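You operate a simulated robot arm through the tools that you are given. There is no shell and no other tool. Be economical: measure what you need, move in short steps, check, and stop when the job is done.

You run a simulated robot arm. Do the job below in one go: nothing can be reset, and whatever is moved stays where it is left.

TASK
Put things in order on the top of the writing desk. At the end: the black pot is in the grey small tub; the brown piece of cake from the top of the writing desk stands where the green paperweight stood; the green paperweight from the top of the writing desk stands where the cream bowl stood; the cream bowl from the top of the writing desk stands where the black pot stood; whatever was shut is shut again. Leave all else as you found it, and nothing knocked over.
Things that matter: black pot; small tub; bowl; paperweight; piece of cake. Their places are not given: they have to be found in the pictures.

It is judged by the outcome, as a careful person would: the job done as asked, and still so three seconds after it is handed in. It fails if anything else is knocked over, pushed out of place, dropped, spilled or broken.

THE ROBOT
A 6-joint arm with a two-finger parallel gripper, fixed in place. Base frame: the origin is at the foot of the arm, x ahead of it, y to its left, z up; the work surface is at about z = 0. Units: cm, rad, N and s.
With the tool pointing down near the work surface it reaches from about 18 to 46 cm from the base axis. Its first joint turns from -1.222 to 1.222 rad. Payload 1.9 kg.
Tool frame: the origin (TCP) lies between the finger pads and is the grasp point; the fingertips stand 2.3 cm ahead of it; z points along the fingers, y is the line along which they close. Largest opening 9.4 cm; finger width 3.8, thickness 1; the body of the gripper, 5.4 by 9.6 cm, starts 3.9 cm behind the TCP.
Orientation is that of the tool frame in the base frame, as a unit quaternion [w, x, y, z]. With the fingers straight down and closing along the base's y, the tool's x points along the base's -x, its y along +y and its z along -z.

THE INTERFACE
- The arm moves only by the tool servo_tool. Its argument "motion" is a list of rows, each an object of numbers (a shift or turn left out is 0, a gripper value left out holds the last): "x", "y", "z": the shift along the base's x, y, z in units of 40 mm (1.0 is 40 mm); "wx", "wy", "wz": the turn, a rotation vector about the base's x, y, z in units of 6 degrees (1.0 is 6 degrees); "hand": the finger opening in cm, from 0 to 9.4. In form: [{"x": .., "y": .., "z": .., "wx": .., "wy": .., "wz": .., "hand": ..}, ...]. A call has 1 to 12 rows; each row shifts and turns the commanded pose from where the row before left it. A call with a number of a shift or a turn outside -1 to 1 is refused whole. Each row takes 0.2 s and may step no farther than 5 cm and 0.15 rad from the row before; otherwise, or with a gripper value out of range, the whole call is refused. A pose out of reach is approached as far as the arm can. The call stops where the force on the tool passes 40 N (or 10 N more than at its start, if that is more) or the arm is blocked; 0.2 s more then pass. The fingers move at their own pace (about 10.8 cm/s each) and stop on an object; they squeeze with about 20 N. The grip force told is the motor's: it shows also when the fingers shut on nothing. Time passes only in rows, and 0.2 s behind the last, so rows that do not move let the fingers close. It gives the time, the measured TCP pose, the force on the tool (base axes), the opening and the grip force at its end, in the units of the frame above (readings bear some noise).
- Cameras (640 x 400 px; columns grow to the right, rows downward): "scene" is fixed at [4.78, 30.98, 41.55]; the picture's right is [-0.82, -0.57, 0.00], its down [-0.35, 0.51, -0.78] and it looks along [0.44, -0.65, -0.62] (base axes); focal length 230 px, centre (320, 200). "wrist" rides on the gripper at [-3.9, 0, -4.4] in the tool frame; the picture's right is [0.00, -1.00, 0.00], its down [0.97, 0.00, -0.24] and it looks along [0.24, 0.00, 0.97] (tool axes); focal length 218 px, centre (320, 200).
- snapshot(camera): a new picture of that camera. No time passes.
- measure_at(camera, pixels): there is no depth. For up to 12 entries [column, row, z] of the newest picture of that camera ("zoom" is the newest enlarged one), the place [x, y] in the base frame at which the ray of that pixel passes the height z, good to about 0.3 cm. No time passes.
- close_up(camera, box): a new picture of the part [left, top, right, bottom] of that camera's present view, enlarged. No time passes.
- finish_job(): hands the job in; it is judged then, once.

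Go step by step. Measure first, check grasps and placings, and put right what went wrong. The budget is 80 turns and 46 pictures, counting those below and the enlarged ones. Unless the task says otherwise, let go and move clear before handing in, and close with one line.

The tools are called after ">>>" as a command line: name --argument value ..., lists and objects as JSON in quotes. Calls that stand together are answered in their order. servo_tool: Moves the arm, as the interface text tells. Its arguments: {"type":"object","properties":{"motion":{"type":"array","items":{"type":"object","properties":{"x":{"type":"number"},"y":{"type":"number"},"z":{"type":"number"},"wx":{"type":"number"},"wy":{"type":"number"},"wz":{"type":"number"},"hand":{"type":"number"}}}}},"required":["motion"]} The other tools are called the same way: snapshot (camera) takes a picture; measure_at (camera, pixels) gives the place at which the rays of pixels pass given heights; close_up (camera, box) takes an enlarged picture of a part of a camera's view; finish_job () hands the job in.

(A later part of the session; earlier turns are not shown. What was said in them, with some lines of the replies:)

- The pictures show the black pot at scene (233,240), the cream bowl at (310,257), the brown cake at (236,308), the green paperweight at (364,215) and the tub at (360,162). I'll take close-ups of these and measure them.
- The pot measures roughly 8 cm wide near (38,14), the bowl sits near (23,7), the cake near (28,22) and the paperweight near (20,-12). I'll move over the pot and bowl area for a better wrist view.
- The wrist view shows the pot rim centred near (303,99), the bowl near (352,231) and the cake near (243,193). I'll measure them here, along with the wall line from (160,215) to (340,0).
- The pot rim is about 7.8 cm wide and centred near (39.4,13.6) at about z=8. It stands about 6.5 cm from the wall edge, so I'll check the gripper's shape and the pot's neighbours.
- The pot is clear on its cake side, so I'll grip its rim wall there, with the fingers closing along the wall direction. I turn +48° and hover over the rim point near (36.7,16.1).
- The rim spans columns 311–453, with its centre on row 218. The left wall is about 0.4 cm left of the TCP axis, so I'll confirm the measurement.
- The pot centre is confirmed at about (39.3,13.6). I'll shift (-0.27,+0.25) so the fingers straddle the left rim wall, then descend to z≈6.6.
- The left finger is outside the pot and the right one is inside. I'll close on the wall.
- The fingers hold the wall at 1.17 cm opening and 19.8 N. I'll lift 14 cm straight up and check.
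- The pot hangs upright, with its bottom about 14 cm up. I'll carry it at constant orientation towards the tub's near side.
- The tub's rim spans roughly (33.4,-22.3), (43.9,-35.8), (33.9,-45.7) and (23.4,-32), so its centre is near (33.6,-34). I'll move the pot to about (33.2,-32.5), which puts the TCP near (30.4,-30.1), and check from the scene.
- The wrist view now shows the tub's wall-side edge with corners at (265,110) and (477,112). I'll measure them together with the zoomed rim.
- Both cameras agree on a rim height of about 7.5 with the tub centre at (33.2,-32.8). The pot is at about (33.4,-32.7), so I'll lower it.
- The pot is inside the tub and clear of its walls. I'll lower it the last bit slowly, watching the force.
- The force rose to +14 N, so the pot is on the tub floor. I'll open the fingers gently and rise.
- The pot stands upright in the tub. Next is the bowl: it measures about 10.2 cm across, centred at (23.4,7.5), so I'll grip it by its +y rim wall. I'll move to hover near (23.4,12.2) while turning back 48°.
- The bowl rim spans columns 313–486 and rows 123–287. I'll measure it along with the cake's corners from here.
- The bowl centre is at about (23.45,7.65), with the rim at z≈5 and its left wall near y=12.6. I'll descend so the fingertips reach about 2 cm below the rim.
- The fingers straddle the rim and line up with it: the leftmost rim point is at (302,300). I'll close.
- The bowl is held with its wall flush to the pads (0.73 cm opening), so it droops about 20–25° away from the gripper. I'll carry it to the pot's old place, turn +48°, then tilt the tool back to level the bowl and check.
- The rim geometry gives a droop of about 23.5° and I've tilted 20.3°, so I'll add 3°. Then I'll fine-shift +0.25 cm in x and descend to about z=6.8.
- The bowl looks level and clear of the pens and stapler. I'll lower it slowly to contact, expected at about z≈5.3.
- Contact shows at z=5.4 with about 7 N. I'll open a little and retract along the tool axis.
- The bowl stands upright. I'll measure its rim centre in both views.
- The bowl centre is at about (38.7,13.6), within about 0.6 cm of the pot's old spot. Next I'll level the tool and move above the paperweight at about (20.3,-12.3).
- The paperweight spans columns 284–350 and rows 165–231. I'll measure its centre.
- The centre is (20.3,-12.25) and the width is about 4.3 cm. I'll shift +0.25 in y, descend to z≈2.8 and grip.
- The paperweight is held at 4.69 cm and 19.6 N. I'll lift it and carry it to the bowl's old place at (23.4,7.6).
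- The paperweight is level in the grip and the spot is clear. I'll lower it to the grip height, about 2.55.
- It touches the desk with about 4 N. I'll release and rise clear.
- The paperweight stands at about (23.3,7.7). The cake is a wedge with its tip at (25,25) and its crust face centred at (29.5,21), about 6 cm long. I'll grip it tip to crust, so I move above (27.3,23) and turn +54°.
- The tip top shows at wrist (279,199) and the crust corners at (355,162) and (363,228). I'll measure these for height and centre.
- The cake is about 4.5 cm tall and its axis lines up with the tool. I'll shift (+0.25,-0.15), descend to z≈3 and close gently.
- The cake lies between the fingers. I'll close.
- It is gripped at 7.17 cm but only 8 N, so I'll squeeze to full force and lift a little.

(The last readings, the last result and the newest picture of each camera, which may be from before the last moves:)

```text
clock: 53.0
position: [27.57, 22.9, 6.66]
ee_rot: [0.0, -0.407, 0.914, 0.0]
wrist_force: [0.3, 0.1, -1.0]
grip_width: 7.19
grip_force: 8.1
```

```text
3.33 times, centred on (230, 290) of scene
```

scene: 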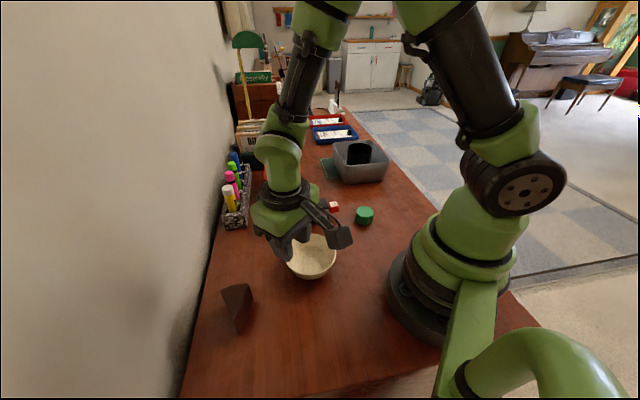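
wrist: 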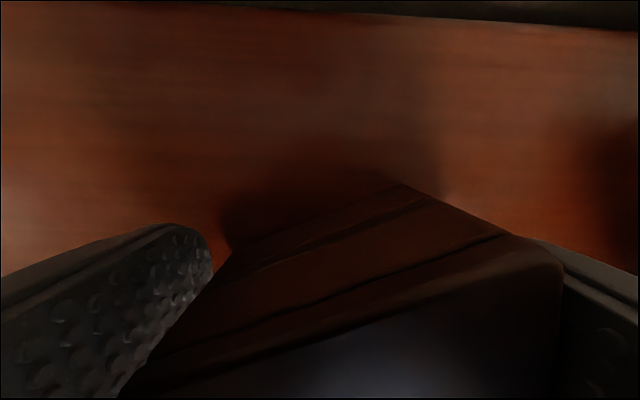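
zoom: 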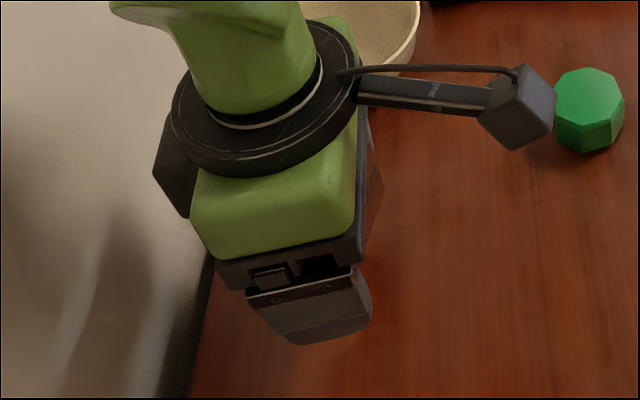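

The cake is held and lifted clear. I'll raise it further and carry it at constant orientation to the paperweight's old place, with the TCP at about (19.9,-11.9).

>>> servo_tool --motion '[{"z": 0.5}, {"z": 0.8}, {"z": 0.6}, {}]'

>>> servo_tool --motion '[{"x": -0.08, "y": -0.4}, {"x": -0.16, "y": -0.72}, {"x": -0.184, "y": -0.84}, {"x": -0.184, "y": -0.84}, {"x": -0.184, "y": -0.84}, {"x": -0.184, "y": -0.84}, {"x": -0.184, "y": -0.84}, {"x": -0.184, "y": -0.84}, {"x": -0.184, "y": -0.84}, {"x": -0.184, "y": -0.84}, {"x": -0.184, "y": -0.84}, {}]'

>>> snapshot --camera "wrist"

>>> close_up --camera "scene" --box '[260, 100, 440, 280]'

```text
clock: 54.0
position: [27.71, 22.7, 14.11]
ee_rot: [0.0, -0.406, 0.914, 0.0]
wrist_force: [-0.1, -0.3, -0.8]
grip_width: 7.16
grip_force: 7.8
```

```text
clock: 56.6
position: [19.98, -11.98, 14.27]
ee_rot: [0.0, -0.407, 0.914, -0.001]
wrist_force: [-0.3, 0.4, -1.3]
grip_width: 7.16
grip_force: 7.8
```

```text
8 pictures are left
```

wrist: 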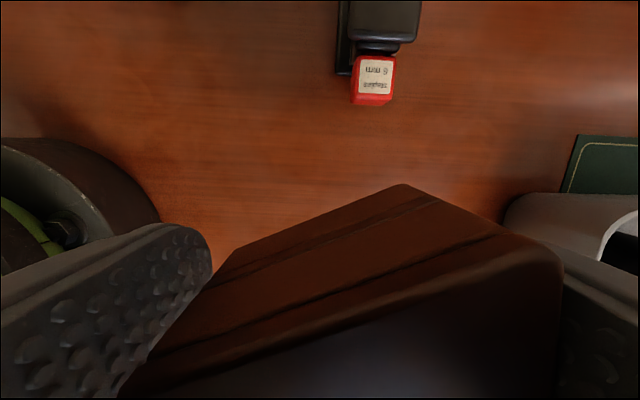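

```text
2.22 times, centred on (350, 190) of scene
```

zoom: 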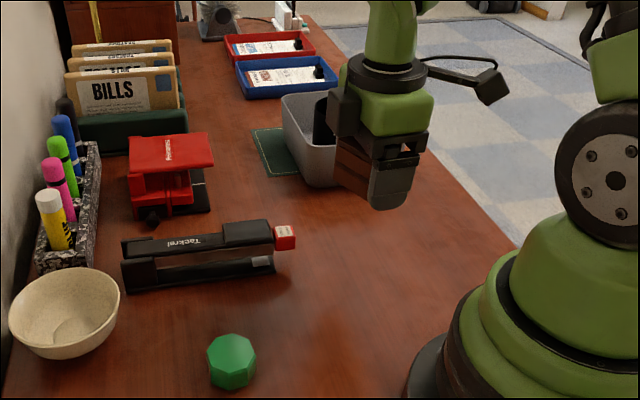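

The cake is level over its goal, well clear of the stapler. I'll lower it to about z=3.2 and then to contact.

>>> servo_tool --motion '[{"z": -0.4}, {"z": -0.5}, {"z": -0.6}, {"z": -0.5}, {"z": -0.4}, {"z": -0.2}, {"z": -0.1}, {"z": -0.05}, {}]'

```text
clock: 58.6
position: [19.9, -11.86, 3.29]
ee_rot: [0.001, -0.407, 0.913, -0.001]
wrist_force: [-0.7, 0.5, -0.7]
grip_width: 7.15
grip_force: 8.0
```

>>> servo_tool --motion '[{"z": -0.03}, {"z": -0.03}, {}]'

```text
clock: 59.4
position: [19.9, -11.93, 3.03]
ee_rot: [0.001, -0.407, 0.914, -0.001]
wrist_force: [-0.6, 1.3, -1.1]
grip_width: 7.19
grip_force: 8.4
```

>>> servo_tool --motion '[{"z": -0.025}, {"z": -0.02}, {}]'

```text
clock: 60.2
position: [19.91, -11.97, 2.95]
ee_rot: [0.001, -0.407, 0.914, -0.001]
wrist_force: [-0.6, -1.2, 6.4]
grip_width: 7.2
grip_force: 7.6
```

Contact shows 6 N at z=2.95. I'll release, rise clear and check.

>>> servo_tool --motion '[{"hand": 9.2}, {}, {}, {"z": 0.3}, {"z": 0.7}, {"z": 1}, {"z": 1}, {"z": 1}, {}]'

>>> snapshot --camera "wrist"

>>> snapshot --camera "scene"

```text
clock: 62.2
position: [19.64, -11.7, 18.8]
ee_rot: [0.0, -0.406, 0.914, -0.001]
wrist_force: [0.3, 0.5, -0.3]
grip_width: 9.22
grip_force: 0.1
```

```text
6 pictures are left
```

wrist: 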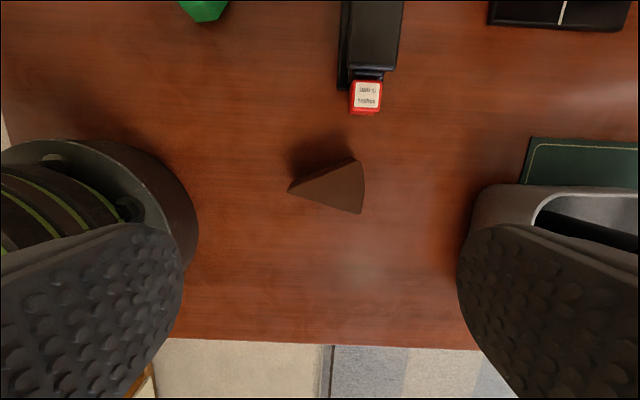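

```text
5 pictures are left
```

scene: 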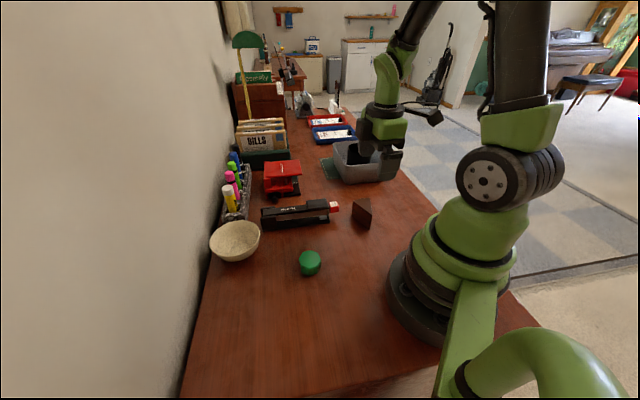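

All the pieces are upright in their new places: the cake at wrist (335,187), the paperweight and bowl at scene (310,262) and (235,240), and the pot in the tub. The arm is clear, so I'll hand the job in.

>>> finish_job

```text
The job is handed in.
```

The black pot is in the grey tub, the cream bowl stands where the pot stood (about 0.6 cm off by measurement), the green paperweight stands where the bowl stood, and the cake stands where the paperweight stood. Nothing was knocked over, I saw nothing shut that needed closing again, and the job is handed in.
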